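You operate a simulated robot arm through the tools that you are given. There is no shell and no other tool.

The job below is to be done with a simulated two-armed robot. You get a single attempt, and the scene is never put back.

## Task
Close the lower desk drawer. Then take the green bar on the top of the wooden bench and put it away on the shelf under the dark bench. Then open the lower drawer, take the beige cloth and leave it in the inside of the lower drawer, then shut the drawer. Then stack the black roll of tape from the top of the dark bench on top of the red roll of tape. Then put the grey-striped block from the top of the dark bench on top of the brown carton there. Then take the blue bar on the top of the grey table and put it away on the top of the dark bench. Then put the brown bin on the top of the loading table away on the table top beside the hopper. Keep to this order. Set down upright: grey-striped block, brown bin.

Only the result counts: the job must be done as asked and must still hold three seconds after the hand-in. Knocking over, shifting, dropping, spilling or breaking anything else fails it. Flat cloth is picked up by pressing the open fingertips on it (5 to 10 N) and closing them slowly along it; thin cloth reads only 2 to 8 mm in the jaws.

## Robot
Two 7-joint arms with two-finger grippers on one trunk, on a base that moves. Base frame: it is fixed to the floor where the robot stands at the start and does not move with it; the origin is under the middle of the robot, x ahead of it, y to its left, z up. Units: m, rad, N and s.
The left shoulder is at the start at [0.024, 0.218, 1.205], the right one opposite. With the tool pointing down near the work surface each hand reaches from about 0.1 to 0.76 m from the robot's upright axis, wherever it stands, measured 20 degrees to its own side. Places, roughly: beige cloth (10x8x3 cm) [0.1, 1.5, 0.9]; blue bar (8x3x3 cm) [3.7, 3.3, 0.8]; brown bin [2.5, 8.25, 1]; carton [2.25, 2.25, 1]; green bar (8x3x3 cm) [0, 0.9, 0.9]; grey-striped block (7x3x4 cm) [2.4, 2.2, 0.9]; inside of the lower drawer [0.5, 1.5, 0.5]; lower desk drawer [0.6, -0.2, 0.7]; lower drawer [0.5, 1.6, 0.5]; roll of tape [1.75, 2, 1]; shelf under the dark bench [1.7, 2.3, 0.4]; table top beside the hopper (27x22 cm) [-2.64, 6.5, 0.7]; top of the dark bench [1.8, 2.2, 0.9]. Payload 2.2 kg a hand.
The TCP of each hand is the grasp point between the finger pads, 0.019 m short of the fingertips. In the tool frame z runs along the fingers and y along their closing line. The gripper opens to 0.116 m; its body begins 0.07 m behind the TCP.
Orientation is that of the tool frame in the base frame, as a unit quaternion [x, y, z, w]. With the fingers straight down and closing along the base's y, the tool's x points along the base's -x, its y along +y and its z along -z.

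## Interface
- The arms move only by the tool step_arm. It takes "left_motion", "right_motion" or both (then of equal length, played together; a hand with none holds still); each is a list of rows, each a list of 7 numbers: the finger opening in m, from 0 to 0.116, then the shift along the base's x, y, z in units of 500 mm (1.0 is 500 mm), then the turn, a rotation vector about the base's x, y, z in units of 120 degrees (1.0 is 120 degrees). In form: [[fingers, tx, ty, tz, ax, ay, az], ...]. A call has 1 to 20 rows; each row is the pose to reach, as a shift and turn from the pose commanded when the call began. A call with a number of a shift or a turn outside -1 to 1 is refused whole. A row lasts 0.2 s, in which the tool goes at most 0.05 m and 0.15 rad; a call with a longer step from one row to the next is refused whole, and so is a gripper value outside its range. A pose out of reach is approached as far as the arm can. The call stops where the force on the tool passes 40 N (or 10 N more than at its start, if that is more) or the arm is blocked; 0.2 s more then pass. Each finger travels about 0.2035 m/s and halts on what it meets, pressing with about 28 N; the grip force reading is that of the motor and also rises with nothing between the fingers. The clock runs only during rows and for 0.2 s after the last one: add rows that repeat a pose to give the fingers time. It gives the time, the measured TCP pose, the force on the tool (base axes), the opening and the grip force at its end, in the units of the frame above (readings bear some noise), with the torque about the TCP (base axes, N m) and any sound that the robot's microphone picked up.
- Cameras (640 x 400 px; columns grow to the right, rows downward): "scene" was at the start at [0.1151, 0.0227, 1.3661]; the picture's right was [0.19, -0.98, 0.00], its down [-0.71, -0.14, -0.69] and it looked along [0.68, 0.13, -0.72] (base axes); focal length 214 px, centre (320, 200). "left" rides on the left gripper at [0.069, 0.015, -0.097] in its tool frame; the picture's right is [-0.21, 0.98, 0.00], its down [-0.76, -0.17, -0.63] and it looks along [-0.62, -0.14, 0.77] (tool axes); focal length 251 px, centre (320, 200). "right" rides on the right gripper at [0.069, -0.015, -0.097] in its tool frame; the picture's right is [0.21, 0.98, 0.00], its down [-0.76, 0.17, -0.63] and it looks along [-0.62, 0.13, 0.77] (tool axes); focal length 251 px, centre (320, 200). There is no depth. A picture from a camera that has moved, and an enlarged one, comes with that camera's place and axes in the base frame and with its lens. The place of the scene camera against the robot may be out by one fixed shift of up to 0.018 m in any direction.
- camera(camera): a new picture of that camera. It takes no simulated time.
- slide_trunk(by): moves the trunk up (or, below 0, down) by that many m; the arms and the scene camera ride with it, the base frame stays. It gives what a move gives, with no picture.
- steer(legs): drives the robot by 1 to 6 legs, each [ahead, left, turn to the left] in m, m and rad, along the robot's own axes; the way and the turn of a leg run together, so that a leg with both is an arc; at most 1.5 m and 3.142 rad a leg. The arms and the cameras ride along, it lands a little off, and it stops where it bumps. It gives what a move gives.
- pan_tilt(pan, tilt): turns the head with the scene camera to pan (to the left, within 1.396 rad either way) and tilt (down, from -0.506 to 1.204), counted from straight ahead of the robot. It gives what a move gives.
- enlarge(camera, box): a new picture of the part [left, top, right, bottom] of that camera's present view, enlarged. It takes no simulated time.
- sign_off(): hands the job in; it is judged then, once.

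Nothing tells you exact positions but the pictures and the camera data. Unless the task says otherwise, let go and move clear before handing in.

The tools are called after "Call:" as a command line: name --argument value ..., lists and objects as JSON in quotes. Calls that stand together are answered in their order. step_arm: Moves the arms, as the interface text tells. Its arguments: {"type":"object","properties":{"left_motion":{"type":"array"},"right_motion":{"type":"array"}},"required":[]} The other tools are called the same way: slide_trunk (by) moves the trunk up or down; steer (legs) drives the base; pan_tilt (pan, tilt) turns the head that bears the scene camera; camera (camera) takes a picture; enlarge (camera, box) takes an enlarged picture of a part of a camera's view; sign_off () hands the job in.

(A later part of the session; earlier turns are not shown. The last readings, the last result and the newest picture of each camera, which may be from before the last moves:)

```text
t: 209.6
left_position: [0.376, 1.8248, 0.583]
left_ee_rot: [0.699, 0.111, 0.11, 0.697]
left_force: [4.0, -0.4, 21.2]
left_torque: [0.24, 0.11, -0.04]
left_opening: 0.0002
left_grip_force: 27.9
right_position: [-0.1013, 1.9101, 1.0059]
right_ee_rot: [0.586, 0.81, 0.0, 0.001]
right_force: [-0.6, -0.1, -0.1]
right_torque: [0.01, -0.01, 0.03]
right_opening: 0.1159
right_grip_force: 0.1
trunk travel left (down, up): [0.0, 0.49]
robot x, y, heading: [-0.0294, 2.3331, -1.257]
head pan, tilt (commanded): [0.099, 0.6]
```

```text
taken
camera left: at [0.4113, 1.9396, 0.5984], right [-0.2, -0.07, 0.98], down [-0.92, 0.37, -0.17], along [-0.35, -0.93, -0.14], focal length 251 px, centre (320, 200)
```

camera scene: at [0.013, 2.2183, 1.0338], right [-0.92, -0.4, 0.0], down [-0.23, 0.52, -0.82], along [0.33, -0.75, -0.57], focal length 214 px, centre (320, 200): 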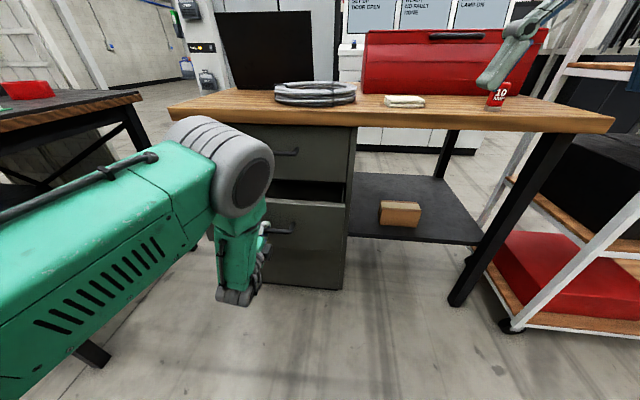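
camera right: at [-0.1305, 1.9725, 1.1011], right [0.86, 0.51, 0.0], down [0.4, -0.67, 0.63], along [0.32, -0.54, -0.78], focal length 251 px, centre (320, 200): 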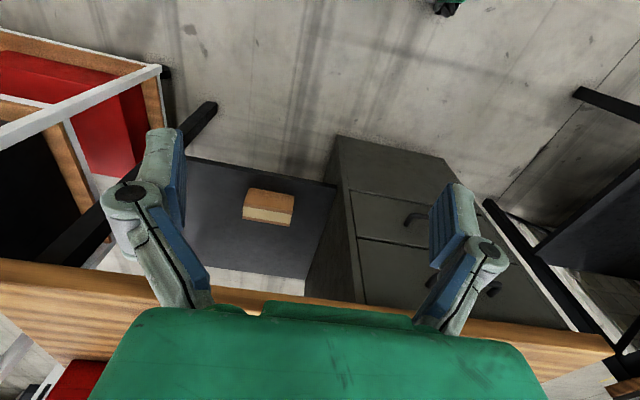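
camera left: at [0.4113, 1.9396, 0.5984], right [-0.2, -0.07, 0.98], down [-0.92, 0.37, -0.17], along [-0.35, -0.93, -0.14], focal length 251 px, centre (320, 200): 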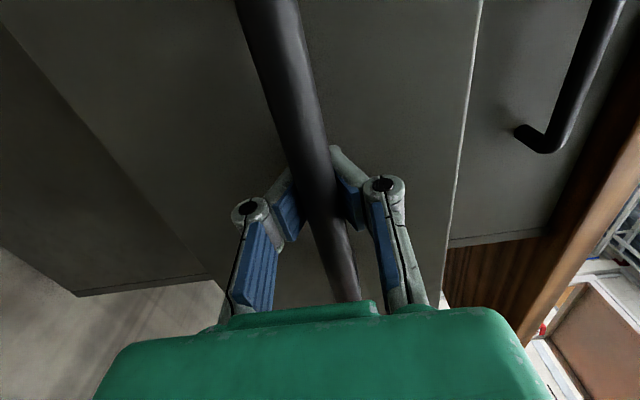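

The drawer opens smoothly, hooked by the fingers. I draw it out another 14 cm by backing the base slowly.

Call:
steer --legs '[[-0.07, 0, 0], [-0.07, 0, 0]]'

Call:
camera --camera "scene"

Call:
camera --camera "left"

```text
t: 211.2
left_position: [0.3353, 1.9577, 0.5829]
left_ee_rot: [0.698, 0.112, 0.112, 0.698]
left_force: [-0.7, 0.8, -0.4]
left_torque: [-0.03, -0.04, 0.02]
left_opening: 0.0003
left_grip_force: 28.2
right_position: [-0.1435, 2.0413, 1.0058]
right_ee_rot: [0.586, 0.81, -0.001, 0.001]
right_force: [-0.3, -0.1, -0.8]
right_torque: [-0.06, 0.01, -0.01]
right_opening: 0.1162
right_grip_force: 0.1
trunk travel left (down, up): [0.0, 0.49]
robot x, y, heading: [-0.0744, 2.4637, -1.254]
head pan, tilt (commanded): [0.099, 0.6]
```

```text
taken
camera scene: at [-0.03, 2.3484, 1.0335], right [-0.91, -0.4, 0.0], down [-0.23, 0.52, -0.82], along [0.33, -0.75, -0.57], focal length 214 px, centre (320, 200)
```

scene: 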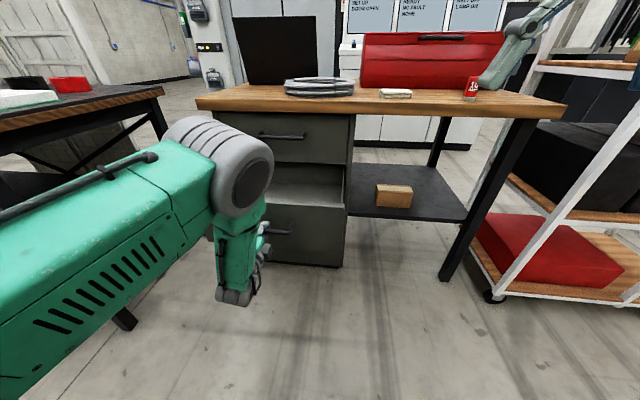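

```text
taken
camera left: at [0.3697, 2.0719, 0.5985], right [-0.2, -0.07, 0.98], down [-0.92, 0.36, -0.17], along [-0.34, -0.93, -0.14], focal length 251 px, centre (320, 200)
```

left: 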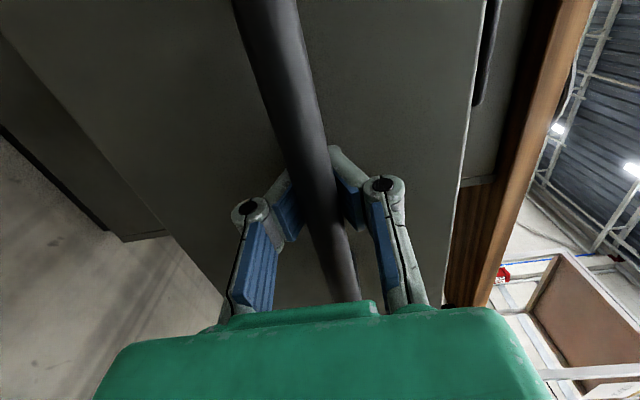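

The drawer is open about 26 cm. I open the fingers, back the left hand off, and fold it up out of the way.

Call:
step_arm --left_motion '[[0.05, 0, 0, 0, 0, 0, 0], [0.116, 0, 0, 0, 0, 0, 0], [0.116, 0, 0, 0, 0, 0, 0], [0.116, -0.0186, 0.057, 0, 0, 0, 0], [0.116, -0.0372, 0.114, 0, 0, 0, 0], [0.116, -0.0558, 0.171, 0, 0, 0, 0], [0.116, -0.0658, 0.2, 0, 0, 0, 0]]'

Call:
step_arm --left_motion '[[0.116, -0.0019, 0.0333, 0.0525, 0.0262, 0.0442, 0.0381], [0.116, -0.0039, 0.0666, 0.105, 0.0525, 0.0884, 0.0761], [0.116, -0.0058, 0.0999, 0.1575, 0.0787, 0.1327, 0.1142], [0.116, -0.0078, 0.1333, 0.21, 0.1049, 0.1769, 0.1522], [0.116, -0.0097, 0.1666, 0.2625, 0.1312, 0.2211, 0.1903], [0.116, -0.0116, 0.1999, 0.315, 0.1574, 0.2653, 0.2283], [0.116, -0.0136, 0.2332, 0.3675, 0.1836, 0.3095, 0.2664], [0.116, -0.0155, 0.2665, 0.42, 0.2099, 0.3538, 0.3044], [0.116, -0.0174, 0.2998, 0.4725, 0.2361, 0.398, 0.3425], [0.116, -0.0194, 0.3331, 0.525, 0.2623, 0.4422, 0.3805], [0.116, -0.0213, 0.3664, 0.5775, 0.2885, 0.4864, 0.4186], [0.116, -0.0233, 0.3998, 0.63, 0.3148, 0.5306, 0.4566], [0.116, -0.0252, 0.4331, 0.6825, 0.341, 0.5748, 0.4947], [0.116, -0.0271, 0.4664, 0.735, 0.3672, 0.6191, 0.5327], [0.116, -0.0291, 0.4997, 0.7875, 0.3935, 0.6633, 0.5708], [0.116, -0.031, 0.533, 0.84, 0.4197, 0.7075, 0.6088]]'

Call:
camera --camera "scene"

```text
t: 212.8
left_position: [0.301, 2.0588, 0.5821]
left_ee_rot: [0.697, 0.112, 0.112, 0.699]
left_force: [-0.4, 0.4, -0.2]
left_torque: [0.0, 0.0, 0.0]
left_opening: 0.1159
left_grip_force: 0.0
right_position: [-0.1422, 2.0448, 1.0069]
right_ee_rot: [0.586, 0.81, 0.0, 0.001]
right_force: [-0.7, 0.3, -0.1]
right_torque: [-0.03, -0.02, 0.0]
right_opening: 0.1159
right_grip_force: 0.0
trunk travel left (down, up): [0.0, 0.49]
robot x, y, heading: [-0.0701, 2.4619, -1.253]
head pan, tilt (commanded): [0.099, 0.6]
```

```text
t: 216.2
left_position: [0.2906, 2.3283, 1.0036]
left_ee_rot: [0.594, 0.802, 0.036, -0.046]
left_force: [-0.1, 0.1, -0.8]
left_torque: [0.0, -0.02, 0.0]
left_opening: 0.1161
left_grip_force: 0.2
left hand out of reach, approached as far as the arm can: row 4, 5, 6, 7, 8, 9
right_position: [-0.1398, 2.045, 1.0067]
right_ee_rot: [0.586, 0.81, -0.002, 0.001]
right_force: [-0.4, 1.0, 0.2]
right_torque: [-0.01, -0.04, 0.0]
right_opening: 0.1161
right_grip_force: 0.1
trunk travel left (down, up): [0.0, 0.49]
robot x, y, heading: [-0.0687, 2.4641, -1.252]
head pan, tilt (commanded): [0.099, 0.6]
```

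```text
taken
camera scene: at [-0.0275, 2.3499, 1.0336], right [-0.91, -0.4, 0.0], down [-0.23, 0.52, -0.82], along [0.33, -0.75, -0.57], focal length 214 px, centre (320, 200)
```

scene: 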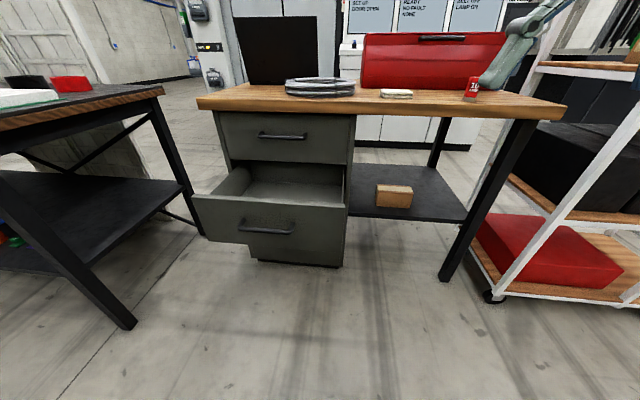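

The drawer stands open with its inside empty. I sidestep right and move up to the bench so the left hand can take the cloth and then swing it over the drawer.

Call:
steer --legs '[[0, -0.23, 0], [0.3, 0, 0]]'

Call:
steer --legs '[[0, 0, 0]]'

Call:
slide_trunk --by 0.12

Call:
pan_tilt --pan 0.1 --tilt 0.7

Call:
camera --camera "scene"

Call:
camera --camera "left"

Call:
camera --camera "right"

```text
t: 219.7
left_position: [0.1835, 1.97, 1.0018]
left_ee_rot: [0.589, 0.806, 0.034, -0.048]
left_force: [0.0, -0.5, -0.5]
left_torque: [0.04, 0.09, 0.02]
left_opening: 0.1157
left_grip_force: 0.1
right_position: [-0.2432, 1.6809, 1.0072]
right_ee_rot: [0.58, 0.815, -0.005, -0.002]
right_force: [1.0, -0.1, -0.7]
right_torque: [0.01, 0.09, 0.03]
right_opening: 0.1158
right_grip_force: 0.0
trunk travel left (down, up): [0.0, 0.49]
robot x, y, heading: [-0.1851, 2.1011, -1.238]
head pan, tilt (commanded): [0.099, 0.6]
```

```text
t: 220.3
left_position: [0.1833, 1.9703, 1.0023]
left_ee_rot: [0.589, 0.806, 0.033, -0.047]
left_force: [1.4, 0.8, 0.0]
left_torque: [-0.03, 0.04, 0.02]
left_opening: 0.1159
left_grip_force: 0.0
right_position: [-0.2438, 1.682, 1.0081]
right_ee_rot: [0.58, 0.815, -0.004, -0.001]
right_force: [1.6, -1.1, 0.3]
right_torque: [0.01, 0.07, 0.02]
right_opening: 0.1161
right_grip_force: 0.0
trunk travel left (down, up): [0.0, 0.49]
robot x, y, heading: [-0.1826, 2.1009, -1.239]
head pan, tilt (commanded): [0.099, 0.6]
```

```text
t: 221.8
left_position: [0.1796, 1.971, 1.1252]
left_ee_rot: [0.589, 0.806, 0.035, -0.044]
left_force: [1.1, -0.3, -0.1]
left_torque: [-0.04, 0.05, -0.02]
left_opening: 0.1158
left_grip_force: 0.0
right_position: [-0.2476, 1.6814, 1.1264]
right_ee_rot: [0.58, 0.815, -0.003, 0.001]
right_force: [-0.3, 0.4, 0.5]
right_torque: [-0.01, 0.01, 0.03]
right_opening: 0.1161
right_grip_force: 0.0
trunk travel left (down, up): [-0.12, 0.37]
robot x, y, heading: [-0.1853, 2.0982, -1.236]
head pan, tilt (commanded): [0.099, 0.6]
```

```text
t: 222.5
left_position: [0.1744, 1.9688, 1.1258]
left_ee_rot: [0.589, 0.806, 0.036, -0.042]
left_force: [0.3, -0.6, -0.5]
left_torque: [-0.02, 0.02, -0.01]
left_opening: 0.1158
left_grip_force: 0.0
right_position: [-0.2531, 1.6807, 1.1257]
right_ee_rot: [0.579, 0.815, -0.001, 0.003]
right_force: [0.3, -0.2, 1.1]
right_torque: [0.04, -0.01, 0.0]
right_opening: 0.116
right_grip_force: 0.0
trunk travel left (down, up): [-0.12, 0.37]
robot x, y, heading: [-0.1841, 2.0987, -1.239]
head pan, tilt (commanded): [0.099, 0.7]
```

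```text
taken
camera scene: at [-0.1415, 1.9892, 1.1449], right [-0.91, -0.42, 0.0], down [-0.27, 0.59, -0.76], along [0.32, -0.69, -0.65], focal length 214 px, centre (320, 200)
```

scene: 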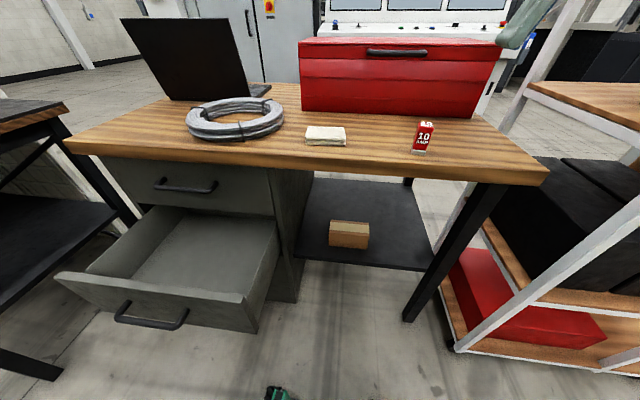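

```text
taken
camera left: at [0.1695, 2.0295, 1.23], right [1.0, 0.09, -0.02], down [0.09, -0.84, 0.54], along [0.04, -0.54, -0.84], focal length 251 px, centre (320, 200)
```

left: 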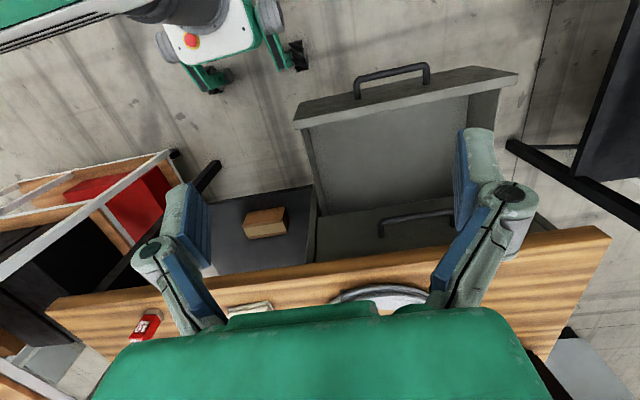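

```text
taken
camera right: at [-0.2896, 1.742, 1.2213], right [0.85, 0.52, 0.0], down [0.4, -0.66, 0.64], along [0.33, -0.54, -0.77], focal length 251 px, centre (320, 200)
```

right: 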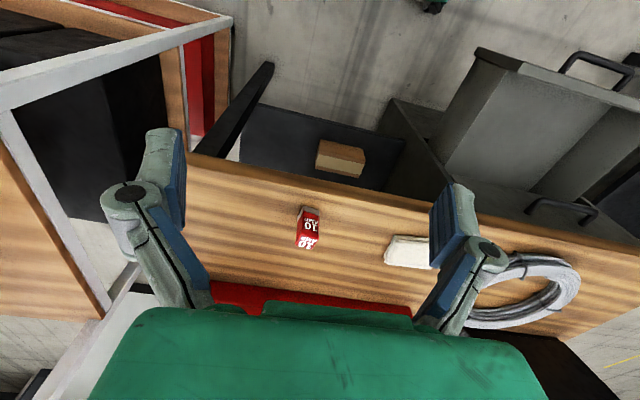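

The cloth lies at about (0.068,1.50), roughly 10 cm along the bench, with the coil and red can clear of it. I bring the left hand above it, turned so the fingers close across its 8 cm side.

Call:
step_arm --left_motion '[[0.116, -0.0193, -0.0854, -0.0083, -0.0045, 0.0027, -0.067], [0.116, -0.0387, -0.1708, -0.0167, -0.0091, 0.0055, -0.1341], [0.116, -0.058, -0.2563, -0.025, -0.0136, 0.0082, -0.2011], [0.116, -0.0774, -0.3417, -0.0333, -0.0182, 0.011, -0.2682], [0.116, -0.0967, -0.4271, -0.0416, -0.0227, 0.0137, -0.3352], [0.116, -0.1161, -0.5125, -0.05, -0.0273, 0.0165, -0.4023], [0.116, -0.1354, -0.5979, -0.0583, -0.0318, 0.0192, -0.4693], [0.116, -0.1548, -0.6833, -0.0666, -0.0364, 0.022, -0.5364], [0.116, -0.1741, -0.7688, -0.0749, -0.0409, 0.0247, -0.6034], [0.116, -0.1935, -0.8542, -0.0833, -0.0455, 0.0275, -0.6705], [0.116, -0.2128, -0.9396, -0.0916, -0.05, 0.0302, -0.7375], [0.116, -0.2128, -0.9396, -0.0916, -0.05, 0.0302, -0.7375]]'

Call:
camera --camera "left"

Call:
camera --camera "scene"

```text
t: 225.1
left_position: [0.0699, 1.5354, 1.066]
left_ee_rot: [0.986, 0.165, 0.001, -0.001]
left_force: [0.0, 0.1, 0.4]
left_torque: [-0.02, -0.02, -0.04]
left_opening: 0.116
left_grip_force: 0.0
left hand out of reach, approached as far as the arm can: row 10, 11, 12
right_position: [-0.2534, 1.681, 1.1261]
right_ee_rot: [0.579, 0.815, -0.002, 0.003]
right_force: [0.6, 0.4, -0.6]
right_torque: [-0.02, 0.0, -0.01]
right_opening: 0.1161
right_grip_force: 0.0
trunk travel left (down, up): [-0.12, 0.37]
robot x, y, heading: [-0.1817, 2.1011, -1.242]
head pan, tilt (commanded): [0.099, 0.7]
```

```text
taken
camera left: at [0.1396, 1.545, 1.1632], right [0.12, -0.99, 0.0], down [-0.77, -0.09, 0.63], along [-0.63, -0.07, -0.78], focal length 251 px, centre (320, 200)
```

left: 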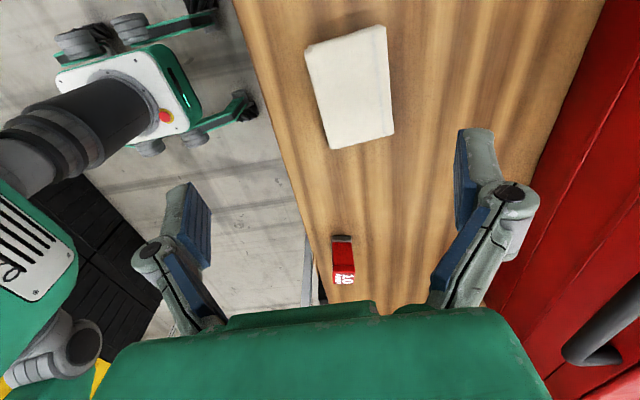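

```text
taken
camera scene: at [-0.1423, 1.9872, 1.1448], right [-0.91, -0.42, 0.0], down [-0.27, 0.59, -0.76], along [0.32, -0.69, -0.65], focal length 214 px, centre (320, 200)
```

scene: 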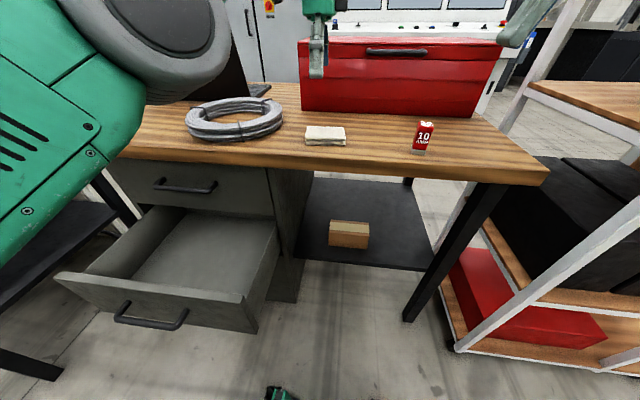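

The cloth's centre is about (0.069,1.505) and the hand is aligned with it. I descend over it in stages.

Call:
step_arm --left_motion '[[0.116, 0, -0.02, -0.06, 0, 0, 0], [0.116, 0, -0.04, -0.12, 0, 0, 0], [0.116, 0, -0.055, -0.18, 0, 0, 0], [0.116, 0, -0.06, -0.24, 0, 0, 0], [0.116, 0, -0.06, -0.27, 0, 0, 0], [0.116, 0, -0.06, -0.27, 0, 0, 0]]'

Call:
camera --camera "left"

Call:
camera --camera "scene"

```text
t: 226.5
left_position: [0.0671, 1.5092, 0.9295]
left_ee_rot: [0.986, 0.167, 0.0, -0.002]
left_force: [0.5, -0.2, 0.0]
left_torque: [0.04, 0.03, -0.02]
left_opening: 0.1162
left_grip_force: 0.0
right_position: [-0.2538, 1.6801, 1.1253]
right_ee_rot: [0.579, 0.815, 0.0, 0.003]
right_force: [0.4, -0.4, 0.3]
right_torque: [-0.02, -0.01, 0.04]
right_opening: 0.116
right_grip_force: 0.0
trunk travel left (down, up): [-0.12, 0.37]
robot x, y, heading: [-0.1848, 2.098, -1.24]
head pan, tilt (commanded): [0.099, 0.7]
```

```text
taken
camera left: at [0.1365, 1.5183, 1.0268], right [0.12, -0.99, 0.0], down [-0.77, -0.09, 0.63], along [-0.63, -0.07, -0.78], focal length 251 px, centre (320, 200)
```

left: 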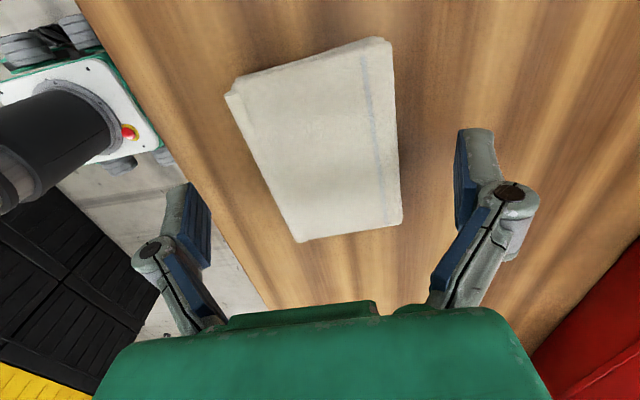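

```text
taken
camera scene: at [-0.1425, 1.9867, 1.1447], right [-0.91, -0.42, 0.0], down [-0.27, 0.59, -0.76], along [0.32, -0.69, -0.65], focal length 214 px, centre (320, 200)
```

scene: 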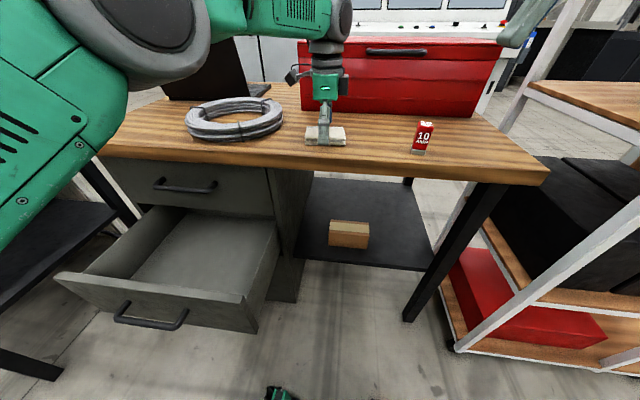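

The fingers straddle the cloth. I lower another centimetre and close slowly on it.

Call:
step_arm --left_motion '[[0.116, 0.002, -0.004, -0.015, 0, 0, 0], [0.116, 0.002, -0.004, -0.024, 0, 0, 0], [0.105, 0.002, -0.004, -0.024, 0, 0, 0], [0.09, 0.002, -0.004, -0.024, 0, 0, 0], [0.075, 0.002, -0.004, -0.024, 0, 0, 0], [0.06, 0.002, -0.004, -0.023, 0, 0, 0], [0.045, 0.002, -0.004, -0.022, 0, 0, 0], [0.03, 0.002, -0.004, -0.02, 0, 0, 0], [0.015, 0.002, -0.004, -0.018, 0, 0, 0], [0.0, 0.002, -0.004, -0.016, 0, 0, 0], [0.0, 0.002, -0.004, -0.016, 0, 0, 0]]'

Call:
camera --camera "left"

Call:
camera --camera "scene"

```text
t: 228.9
left_position: [0.0661, 1.5069, 0.9203]
left_ee_rot: [0.986, 0.166, 0.001, -0.002]
left_force: [-0.2, -1.4, -0.6]
left_torque: [0.0, -0.01, -0.05]
left_opening: 0.0686
left_grip_force: 28.2
right_position: [-0.2536, 1.6799, 1.1249]
right_ee_rot: [0.579, 0.815, -0.001, 0.002]
right_force: [0.3, -0.8, -0.1]
right_torque: [0.0, 0.0, -0.01]
right_opening: 0.116
right_grip_force: 0.0
trunk travel left (down, up): [-0.12, 0.37]
robot x, y, heading: [-0.1819, 2.0997, -1.241]
head pan, tilt (commanded): [0.099, 0.7]
```

```text
taken
camera left: at [0.1361, 1.516, 1.0169], right [0.12, -0.99, 0.0], down [-0.77, -0.09, 0.63], along [-0.63, -0.07, -0.78], focal length 251 px, centre (320, 200)
```

left: 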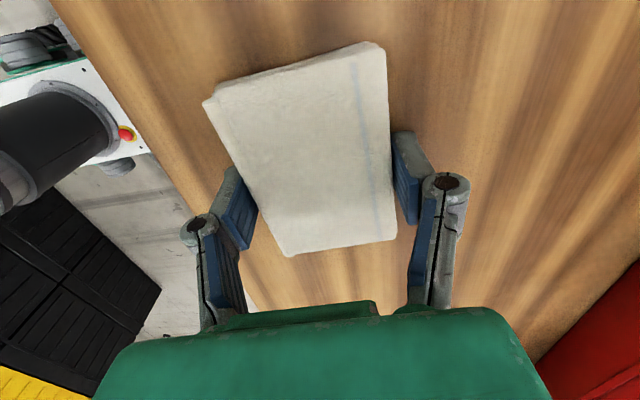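

```text
taken
camera scene: at [-0.1426, 1.9867, 1.1447], right [-0.91, -0.42, 0.0], down [-0.27, 0.59, -0.76], along [0.32, -0.69, -0.65], focal length 214 px, centre (320, 200)
```

scene: 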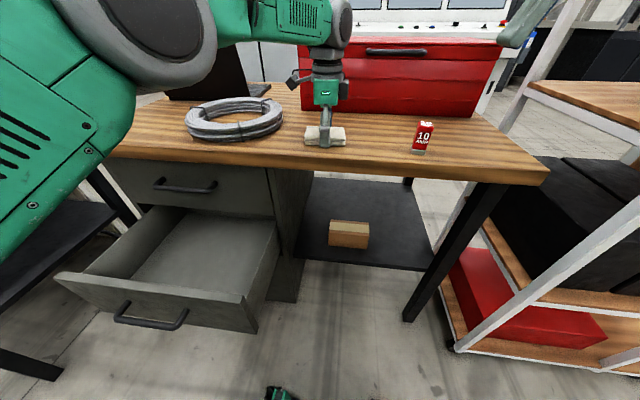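

The cloth is gripped like a block (0.069 m between the pads). I lift it 12 cm and check.

Call:
step_arm --left_motion '[[0.0, 0, 0, 0.02, 0, 0, 0], [0.0, 0, 0, 0.06, 0, 0, 0], [0.0, 0, 0, 0.12, 0, 0, 0], [0.0, 0, 0, 0.18, 0, 0, 0], [0.0, 0, 0, 0.24, 0, 0, 0]]'

Call:
camera --camera "left"

Call:
camera --camera "scene"

```text
t: 230.1
left_position: [0.0664, 1.5243, 1.0357]
left_ee_rot: [0.986, 0.166, 0.001, -0.002]
left_force: [-1.0, 0.3, -0.1]
left_torque: [-0.05, 0.01, 0.01]
left_opening: 0.0683
left_grip_force: 27.8
left hand out of reach, approached as far as the arm can: row 4, 5
right_position: [-0.2543, 1.6831, 1.1269]
right_ee_rot: [0.579, 0.815, -0.001, 0.003]
right_force: [-0.4, 1.1, 0.4]
right_torque: [-0.08, 0.02, 0.01]
right_opening: 0.1159
right_grip_force: 0.0
trunk travel left (down, up): [-0.12, 0.37]
robot x, y, heading: [-0.1882, 2.0998, -1.24]
head pan, tilt (commanded): [0.099, 0.7]
```

```text
taken
camera left: at [0.135, 1.533, 1.1329], right [0.12, -0.99, 0.0], down [-0.77, -0.09, 0.63], along [-0.63, -0.07, -0.77], focal length 251 px, centre (320, 200)
```

left: 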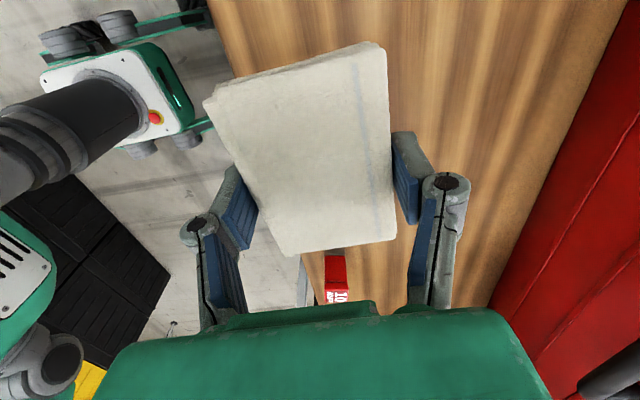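

```text
taken
camera scene: at [-0.143, 1.9885, 1.145], right [-0.91, -0.42, 0.0], down [-0.27, 0.59, -0.76], along [0.32, -0.69, -0.65], focal length 214 px, centre (320, 200)
```

scene: 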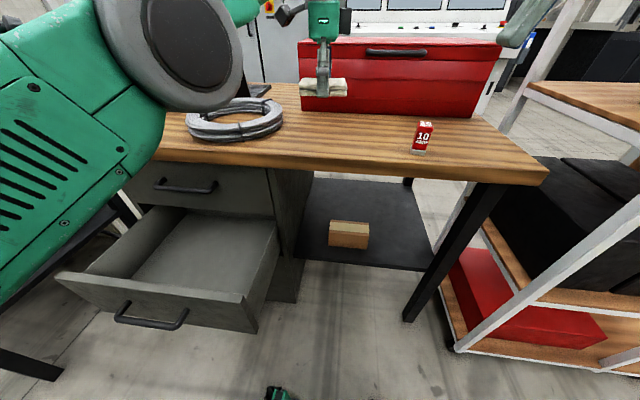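

The cloth is held firmly. I bring it back over the bench edge and across above the open drawer, tilting the hand slightly so the wrist will clear the bench top.

Call:
step_arm --left_motion '[[0.0, 0.02, 0.084, 0, 0, 0, 0], [0.0, 0.044, 0.168, 0, 0, 0, 0], [0.0, 0.068, 0.252, 0, 0, 0, 0], [0.0, 0.149, 0.292, 0, -0.0135, -0.0046, 0], [0.0, 0.23, 0.332, 0, -0.0269, -0.0093, 0], [0.0, 0.311, 0.372, 0, -0.0404, -0.0139, 0], [0.0, 0.392, 0.412, 0, -0.0539, -0.0186, 0], [0.0, 0.473, 0.452, 0, -0.0674, -0.0232, 0], [0.0, 0.554, 0.492, 0, -0.0808, -0.0279, 0], [0.0, 0.636, 0.532, 0, -0.0943, -0.0325, 0], [0.0, 0.636, 0.532, 0, -0.0943, -0.0325, 0]]'

Call:
camera --camera "left"

Call:
camera --camera "scene"

```text
t: 232.5
left_position: [0.3875, 1.7937, 1.0347]
left_ee_rot: [0.981, 0.165, 0.016, 0.103]
left_force: [0.0, 0.5, 0.2]
left_torque: [0.03, 0.05, 0.0]
left_opening: 0.0681
left_grip_force: 28.8
right_position: [-0.2503, 1.6818, 1.1271]
right_ee_rot: [0.58, 0.815, -0.001, 0.002]
right_force: [-0.1, 0.5, -0.1]
right_torque: [-0.02, 0.01, -0.01]
right_opening: 0.1159
right_grip_force: 0.1
trunk travel left (down, up): [-0.12, 0.37]
robot x, y, heading: [-0.1815, 2.1012, -1.242]
head pan, tilt (commanded): [0.099, 0.7]
```

```text
taken
camera left: at [0.4509, 1.8232, 1.1317], right [0.11, -0.97, 0.2], down [-0.81, 0.03, 0.59], along [-0.58, -0.23, -0.79], focal length 251 px, centre (320, 200)
```

left: 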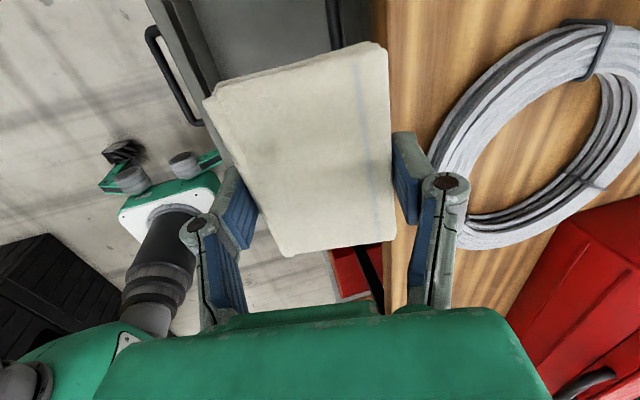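

```text
taken
camera scene: at [-0.136, 1.9902, 1.1448], right [-0.91, -0.42, 0.0], down [-0.27, 0.59, -0.76], along [0.32, -0.69, -0.65], focal length 214 px, centre (320, 200)
```

scene: 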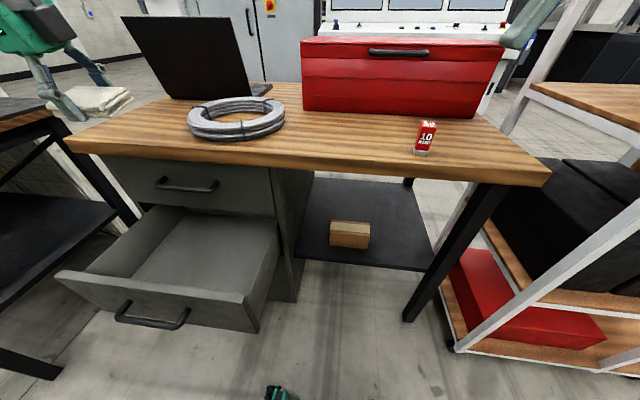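

The cloth hangs above the drawer opening, clear of the bench edge. I lower it down to z≈0.62, then continue gently to the bottom.

Call:
step_arm --left_motion '[[0.0, -0.003, 0.01, -0.08, 0, 0, 0], [0.0, -0.006, 0.019, -0.16, 0, 0, 0], [0.0, -0.006, 0.019, -0.24, 0, 0, 0], [0.0, -0.006, 0.019, -0.32, 0, 0, 0], [0.0, -0.006, 0.019, -0.4, 0, 0, 0], [0.0, -0.006, 0.019, -0.48, 0, 0, 0], [0.0, -0.006, 0.019, -0.56, 0, 0, 0], [0.0, -0.006, 0.019, -0.64, 0, 0, 0], [0.0, -0.006, 0.019, -0.72, 0, 0, 0], [0.0, -0.006, 0.019, -0.8, 0, 0, 0]]'

Call:
camera --camera "left"

Call:
camera --camera "scene"

```text
t: 234.7
left_position: [0.382, 1.8009, 0.6331]
left_ee_rot: [0.981, 0.165, 0.016, 0.101]
left_force: [-0.1, -0.1, -1.1]
left_torque: [0.01, 0.0, -0.01]
left_opening: 0.0682
left_grip_force: 28.0
right_position: [-0.251, 1.6803, 1.1266]
right_ee_rot: [0.58, 0.815, -0.001, 0.002]
right_force: [0.7, 0.4, 0.2]
right_torque: [0.01, 0.02, -0.01]
right_opening: 0.1158
right_grip_force: 0.1
trunk travel left (down, up): [-0.12, 0.37]
robot x, y, heading: [-0.1812, 2.0991, -1.235]
head pan, tilt (commanded): [0.099, 0.7]
```

```text
taken
camera left: at [0.4449, 1.8288, 0.7301], right [0.11, -0.97, 0.2], down [-0.81, 0.03, 0.59], along [-0.58, -0.23, -0.79], focal length 251 px, centre (320, 200)
```

left: 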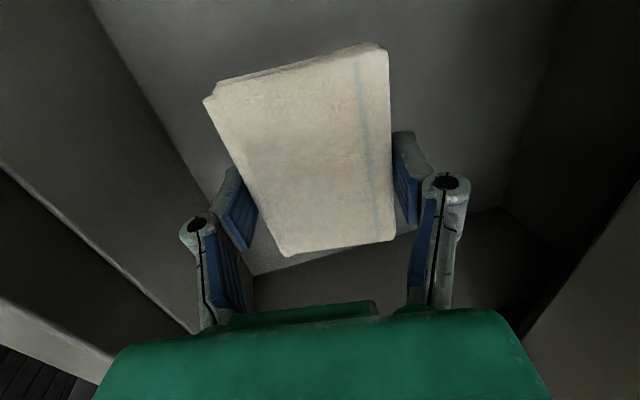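

```text
taken
camera scene: at [-0.1392, 1.9874, 1.1446], right [-0.91, -0.42, 0.0], down [-0.27, 0.59, -0.76], along [0.32, -0.69, -0.65], focal length 214 px, centre (320, 200)
```

scene: 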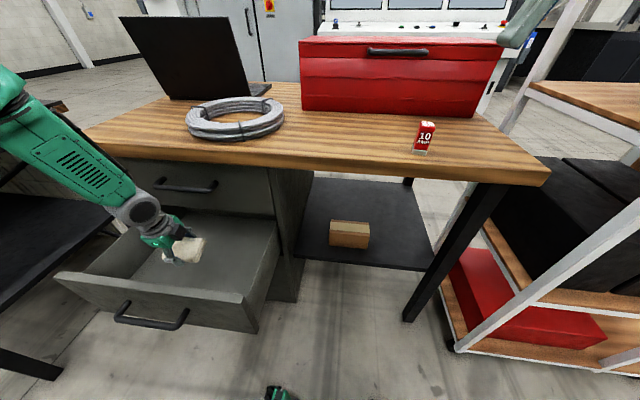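

The cloth is inside the drawer box. I lower slowly until it touches the bottom.

Call:
step_arm --left_motion '[[0.0, 0, 0, -0.03, 0, 0, 0], [0.0, 0, 0, -0.06, 0, 0, 0], [0.0, 0, 0, -0.09, 0, 0, 0], [0.0, 0, 0, -0.12, 0, 0, 0], [0.0, 0, 0, -0.14, 0, 0, 0], [0.0, 0, 0, -0.16, 0, 0, 0], [0.0, 0, 0, -0.18, 0, 0, 0], [0.0, 0, 0, -0.2, 0, 0, 0], [0.0, 0, 0, -0.22, 0, 0, 0], [0.0, 0, 0, -0.24, 0, 0, 0], [0.0, 0, 0, -0.26, 0, 0, 0], [0.0, 0, 0, -0.28, 0, 0, 0]]'

Call:
camera --camera "left"

Call:
camera --camera "scene"

```text
t: 237.2
left_position: [0.3825, 1.796, 0.5128]
left_ee_rot: [0.98, 0.165, 0.021, 0.108]
left_force: [-0.9, 1.4, 22.2]
left_torque: [0.91, 0.36, -0.05]
left_opening: 0.0681
left_grip_force: 28.1
right_position: [-0.2558, 1.681, 1.1264]
right_ee_rot: [0.579, 0.815, -0.001, 0.004]
right_force: [0.3, -0.3, 0.2]
right_torque: [0.03, -0.03, 0.02]
right_opening: 0.116
right_grip_force: 0.0
trunk travel left (down, up): [-0.12, 0.37]
robot x, y, heading: [-0.1834, 2.1025, -1.236]
head pan, tilt (commanded): [0.099, 0.7]
stopped in row 12 (left hand): the force on the tool passed its limit at 52 N (the readings are from after the stop); the commanded pose is now the measured one
```

```text
taken
camera left: at [0.4438, 1.8252, 0.6105], right [0.11, -0.97, 0.21], down [-0.82, 0.03, 0.58], along [-0.57, -0.24, -0.79], focal length 251 px, centre (320, 200)
```

left: 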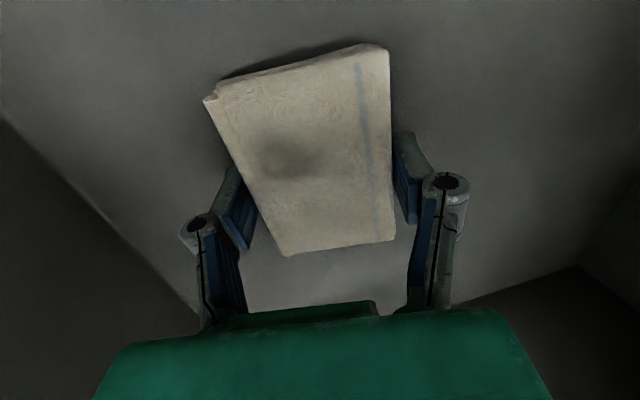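

```text
taken
camera scene: at [-0.144, 1.9879, 1.1452], right [-0.91, -0.42, 0.0], down [-0.27, 0.59, -0.76], along [0.32, -0.69, -0.65], focal length 214 px, centre (320, 200)
```

scene: 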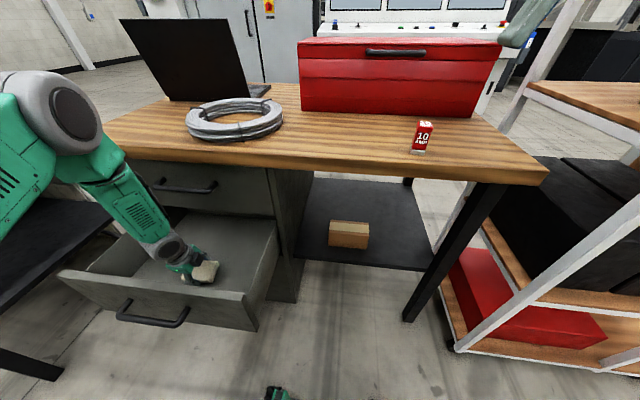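

The cloth touches the drawer bottom. I open the fingers moderately and rise straight out.

Call:
step_arm --left_motion '[[0.08, 0, 0, 0.004, 0, 0, 0], [0.1, 0, 0, 0.008, 0, 0, 0], [0.1, 0, 0, 0.02, 0, 0, 0], [0.1, 0, 0, 0.06, 0, 0, 0], [0.1, 0, 0, 0.12, 0, 0, 0], [0.1, 0, 0, 0.2, 0, 0, 0], [0.1, 0, 0, 0.28, 0, 0, 0], [0.1, 0, 0, 0.36, 0, 0, 0], [0.1, 0, 0, 0.44, 0, 0, 0], [0.1, 0, 0, 0.52, 0, 0, 0], [0.1, 0, 0, 0.6, 0, 0, 0], [0.1, 0, 0, 0.68, 0, 0, 0], [0.1, 0, 0, 0.76, 0, 0, 0], [0.1, 0, 0, 0.84, 0, 0, 0], [0.1, 0, 0, 0.92, 0, 0, 0]]'

Call:
camera --camera "left"

Call:
camera --camera "scene"

```text
t: 240.4
left_position: [0.3844, 1.7978, 0.9705]
left_ee_rot: [0.98, 0.164, 0.019, 0.107]
left_force: [-0.4, -0.2, 0.6]
left_torque: [-0.01, -0.03, 0.01]
left_opening: 0.1002
left_grip_force: 0.1
right_position: [-0.2545, 1.6819, 1.1282]
right_ee_rot: [0.579, 0.815, -0.002, 0.004]
right_force: [0.4, 0.4, 0.1]
right_torque: [0.0, -0.04, -0.04]
right_opening: 0.1158
right_grip_force: 0.0
trunk travel left (down, up): [-0.12, 0.37]
robot x, y, heading: [-0.1828, 2.1012, -1.236]
head pan, tilt (commanded): [0.099, 0.7]
```

```text
taken
camera left: at [0.4454, 1.8283, 1.0681], right [0.11, -0.97, 0.21], down [-0.81, 0.03, 0.58], along [-0.57, -0.24, -0.79], focal length 251 px, centre (320, 200)
```

left: 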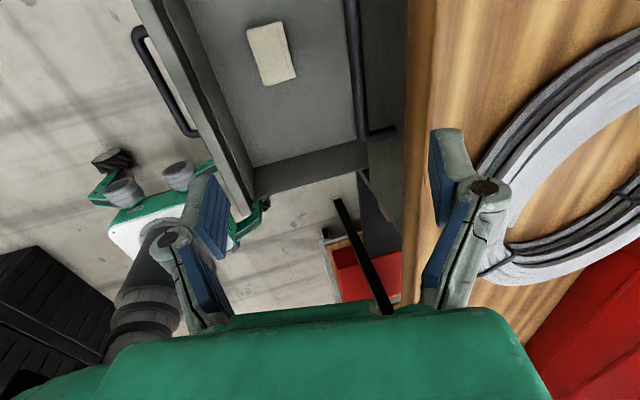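

```text
taken
camera scene: at [-0.1409, 1.9887, 1.145], right [-0.91, -0.42, 0.0], down [-0.27, 0.59, -0.76], along [0.32, -0.69, -0.65], focal length 214 px, centre (320, 200)
```

scene: 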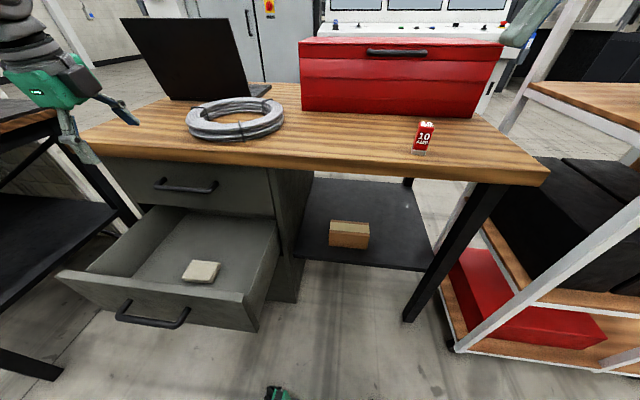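

The cloth lies flat in the drawer. Now I back off 0.35 m and bring the closed left hand in front of the drawer panel, right of the handle, to push it shut.

Call:
steer --legs '[[-0.35, 0, 0]]'

Call:
steer --legs '[[0, 0, 0]]'

Call:
step_arm --left_motion '[[0.08, -0.0183, -0.0222, -0.074, -0.0299, -0.0104, 0], [0.04, -0.0366, -0.0444, -0.148, -0.0598, -0.0208, 0], [0.0, -0.055, -0.0666, -0.222, -0.0897, -0.0312, 0], [0.0, -0.0733, -0.0888, -0.296, -0.1196, -0.0416, 0], [0.0, -0.0916, -0.111, -0.37, -0.1495, -0.052, 0], [0.0, -0.1099, -0.1332, -0.444, -0.1794, -0.0624, 0], [0.0, -0.1282, -0.1554, -0.518, -0.2093, -0.0728, 0], [0.0, -0.1466, -0.1776, -0.592, -0.2392, -0.0832, 0], [0.0, -0.1649, -0.1998, -0.666, -0.2691, -0.0936, 0], [0.0, -0.1832, -0.222, -0.74, -0.299, -0.104, 0], [0.0, -0.1832, -0.222, -0.74, -0.299, -0.104, 0]]'

Call:
camera --camera "left"

Call:
camera --camera "scene"

```text
t: 242.7
left_position: [0.2687, 2.1395, 0.9684]
left_ee_rot: [0.98, 0.165, 0.018, 0.107]
left_force: [1.1, 0.0, -0.3]
left_torque: [-0.03, 0.04, 0.0]
left_opening: 0.1002
left_grip_force: 0.0
right_position: [-0.3684, 2.0242, 1.128]
right_ee_rot: [0.581, 0.814, -0.003, 0.004]
right_force: [-1.0, 0.9, 0.6]
right_torque: [-0.04, 0.02, -0.03]
right_opening: 0.1162
right_grip_force: 0.1
trunk travel left (down, up): [-0.12, 0.37]
robot x, y, heading: [-0.3031, 2.4408, -1.243]
head pan, tilt (commanded): [0.099, 0.7]
```

```text
t: 243.4
left_position: [0.268, 2.1394, 0.9693]
left_ee_rot: [0.98, 0.165, 0.019, 0.108]
left_force: [-0.1, -0.3, -0.3]
left_torque: [0.0, 0.01, 0.01]
left_opening: 0.1004
left_grip_force: 0.1
right_position: [-0.3708, 2.0243, 1.1273]
right_ee_rot: [0.58, 0.815, -0.002, 0.002]
right_force: [-0.1, 0.4, -0.6]
right_torque: [-0.01, 0.0, -0.02]
right_opening: 0.1158
right_grip_force: 0.0
trunk travel left (down, up): [-0.12, 0.37]
robot x, y, heading: [-0.298, 2.4384, -1.238]
head pan, tilt (commanded): [0.099, 0.7]
```

```text
t: 245.8
left_position: [0.1752, 2.033, 0.6004]
left_ee_rot: [0.891, 0.15, 0.074, 0.423]
left_force: [-0.5, -0.4, 0.3]
left_torque: [0.02, 0.01, 0.03]
left_opening: 0.0
left_grip_force: 27.9
right_position: [-0.3714, 2.0247, 1.1243]
right_ee_rot: [0.58, 0.815, 0.001, 0.001]
right_force: [-0.2, 0.6, 0.2]
right_torque: [-0.02, 0.01, -0.03]
right_opening: 0.1162
right_grip_force: 0.0
trunk travel left (down, up): [-0.12, 0.37]
robot x, y, heading: [-0.2977, 2.4398, -1.245]
head pan, tilt (commanded): [0.099, 0.7]
```

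```text
taken
camera left: at [0.2168, 2.118, 0.6748], right [0.0, -0.65, 0.76], down [-0.91, 0.31, 0.27], along [-0.41, -0.69, -0.6], focal length 251 px, centre (320, 200)
```

left: 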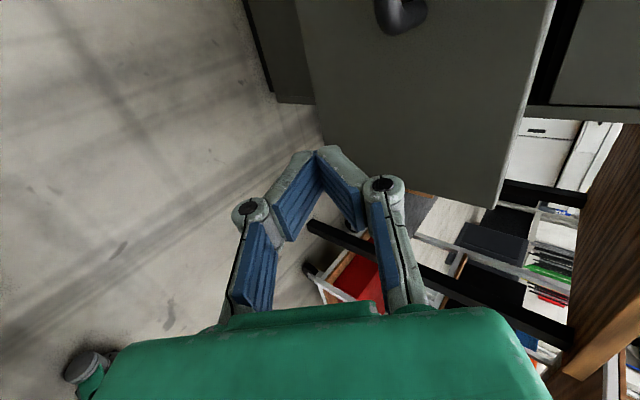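

```text
taken
camera scene: at [-0.2578, 2.3274, 1.1449], right [-0.91, -0.42, 0.0], down [-0.27, 0.59, -0.76], along [0.32, -0.69, -0.65], focal length 214 px, centre (320, 200)
```

scene: 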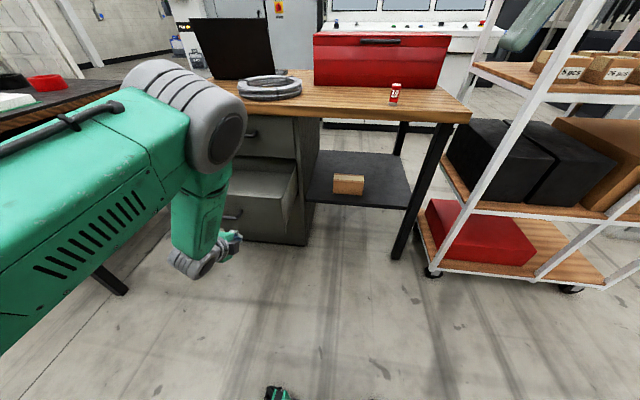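

The closed hand is in front of the panel, between the handle and the panel's end. I push straight in, first with the arm.

Call:
step_arm --left_motion '[[0.0, -0.0285, -0.0094, 0, 0, 0, 0], [0.0, -0.057, -0.0188, 0, 0, 0, 0], [0.0, -0.0445, -0.0568, 0, 0, 0, 0], [0.0, -0.032, -0.0948, 0, 0, 0, 0], [0.0, -0.0195, -0.1328, 0, 0, 0, 0], [0.0, -0.007, -0.1708, 0, 0, 0, 0], [0.0, 0.0055, -0.2088, 0, 0, 0, 0], [0.0, 0.018, -0.2468, 0, 0, 0, 0], [0.0, 0.0305, -0.2848, 0, 0, 0, 0], [0.0, 0.043, -0.3228, 0, 0, 0, 0], [0.0, 0.0555, -0.3608, 0, 0, 0, 0], [0.0, 0.068, -0.3988, 0, 0, 0, 0]]'

Call:
camera --camera "left"

Call:
camera --camera "scene"

```text
t: 248.4
left_position: [0.2099, 1.831, 0.5995]
left_ee_rot: [0.891, 0.15, 0.073, 0.422]
left_force: [-0.6, 0.2, -0.3]
left_torque: [-0.01, -0.01, 0.0]
left_opening: 0.0001
left_grip_force: 27.8
right_position: [-0.3723, 2.0255, 1.1231]
right_ee_rot: [0.58, 0.814, 0.003, -0.002]
right_force: [-0.6, 0.6, 0.6]
right_torque: [0.01, 0.0, -0.01]
right_opening: 0.1161
right_grip_force: 0.1
trunk travel left (down, up): [-0.12, 0.37]
robot x, y, heading: [-0.2957, 2.4405, -1.235]
head pan, tilt (commanded): [0.099, 0.7]
```

```text
taken
camera left: at [0.2523, 1.9158, 0.673], right [0.0, -0.66, 0.75], down [-0.91, 0.31, 0.27], along [-0.41, -0.69, -0.6], focal length 251 px, centre (320, 200)
```

left: 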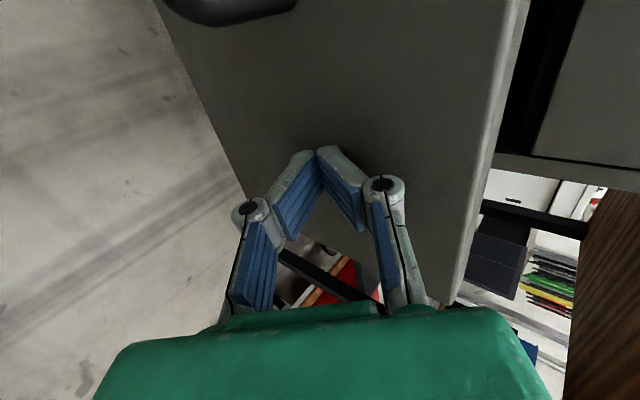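

```text
taken
camera scene: at [-0.2573, 2.3262, 1.1446], right [-0.91, -0.42, 0.0], down [-0.27, 0.59, -0.76], along [0.32, -0.69, -0.65], focal length 214 px, centre (320, 200)
```

scene: 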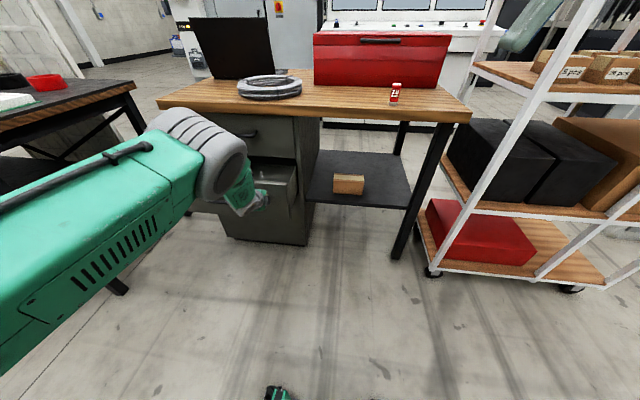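

The drawer is moving in with the push. I advance the base 0.12 m, then finish with the arm until it meets its stop.

Call:
steer --legs '[[0.12, 0, 0]]'

Call:
step_arm --left_motion '[[0.0, 0.0125, -0.038, 0, 0, 0, 0], [0.0, 0.025, -0.076, 0, 0, 0, 0], [0.0, 0.0375, -0.114, 0, 0, 0, 0], [0.0, 0.047, -0.1425, 0, 0, 0, 0], [0.0, 0.0563, -0.171, 0, 0, 0, 0], [0.0, 0.0657, -0.1995, 0, 0, 0, 0], [0.0, 0.075, -0.228, 0, 0, 0, 0], [0.0, 0.0844, -0.2565, 0, 0, 0, 0]]'

Call:
camera --camera "left"

Call:
camera --camera "scene"

```text
t: 249.6
left_position: [0.2464, 1.7131, 0.598]
left_ee_rot: [0.892, 0.148, 0.072, 0.421]
left_force: [0.2, -0.2, 0.0]
left_torque: [0.03, -0.01, 0.01]
left_opening: 0.0
left_grip_force: 28.7
right_position: [-0.3336, 1.9075, 1.1237]
right_ee_rot: [0.581, 0.814, 0.001, -0.001]
right_force: [0.0, 0.2, 0.5]
right_torque: [0.04, 0.0, 0.01]
right_opening: 0.116
right_grip_force: 0.2
trunk travel left (down, up): [-0.12, 0.37]
robot x, y, heading: [-0.2589, 2.3252, -1.242]
head pan, tilt (commanded): [0.099, 0.7]
```

```text
t: 250.6
left_position: [0.2667, 1.6505, 0.6014]
left_ee_rot: [0.891, 0.147, 0.073, 0.422]
left_force: [-5.6, 11.6, 7.4]
left_torque: [-0.14, 0.0, -0.15]
left_opening: 0.0001
left_grip_force: 27.9
right_position: [-0.3342, 1.9128, 1.1217]
right_ee_rot: [0.581, 0.814, 0.004, -0.004]
right_force: [0.2, -0.5, 0.8]
right_torque: [0.03, 0.0, -0.01]
right_opening: 0.1159
right_grip_force: 0.0
trunk travel left (down, up): [-0.12, 0.37]
robot x, y, heading: [-0.2584, 2.3236, -1.243]
head pan, tilt (commanded): [0.099, 0.7]
stopped in row 4 (left hand): the force on the tool passed its limit at 77 N (the readings are from after the stop); the commanded pose is now the measured one
```

```text
taken
camera left: at [0.3098, 1.7368, 0.6753], right [-0.01, -0.66, 0.76], down [-0.91, 0.32, 0.27], along [-0.42, -0.69, -0.6], focal length 251 px, centre (320, 200)
```

left: 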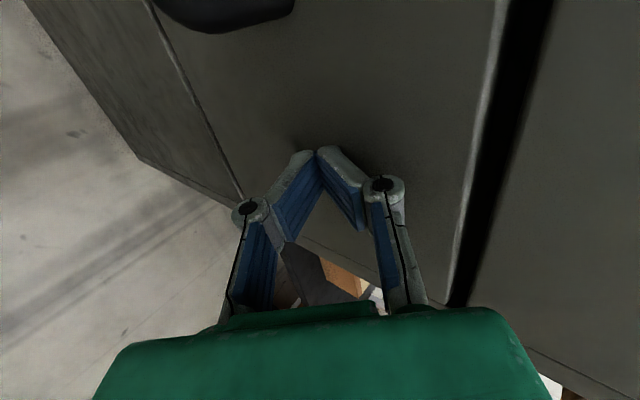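

```text
taken
camera scene: at [-0.2189, 2.212, 1.1449], right [-0.91, -0.41, 0.0], down [-0.27, 0.59, -0.76], along [0.32, -0.69, -0.65], focal length 214 px, centre (320, 200)
```

scene: 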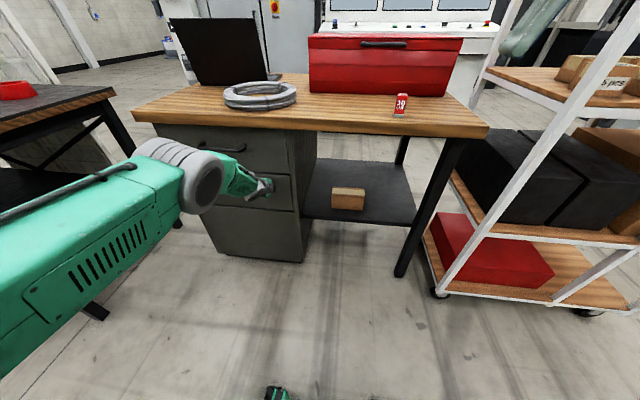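

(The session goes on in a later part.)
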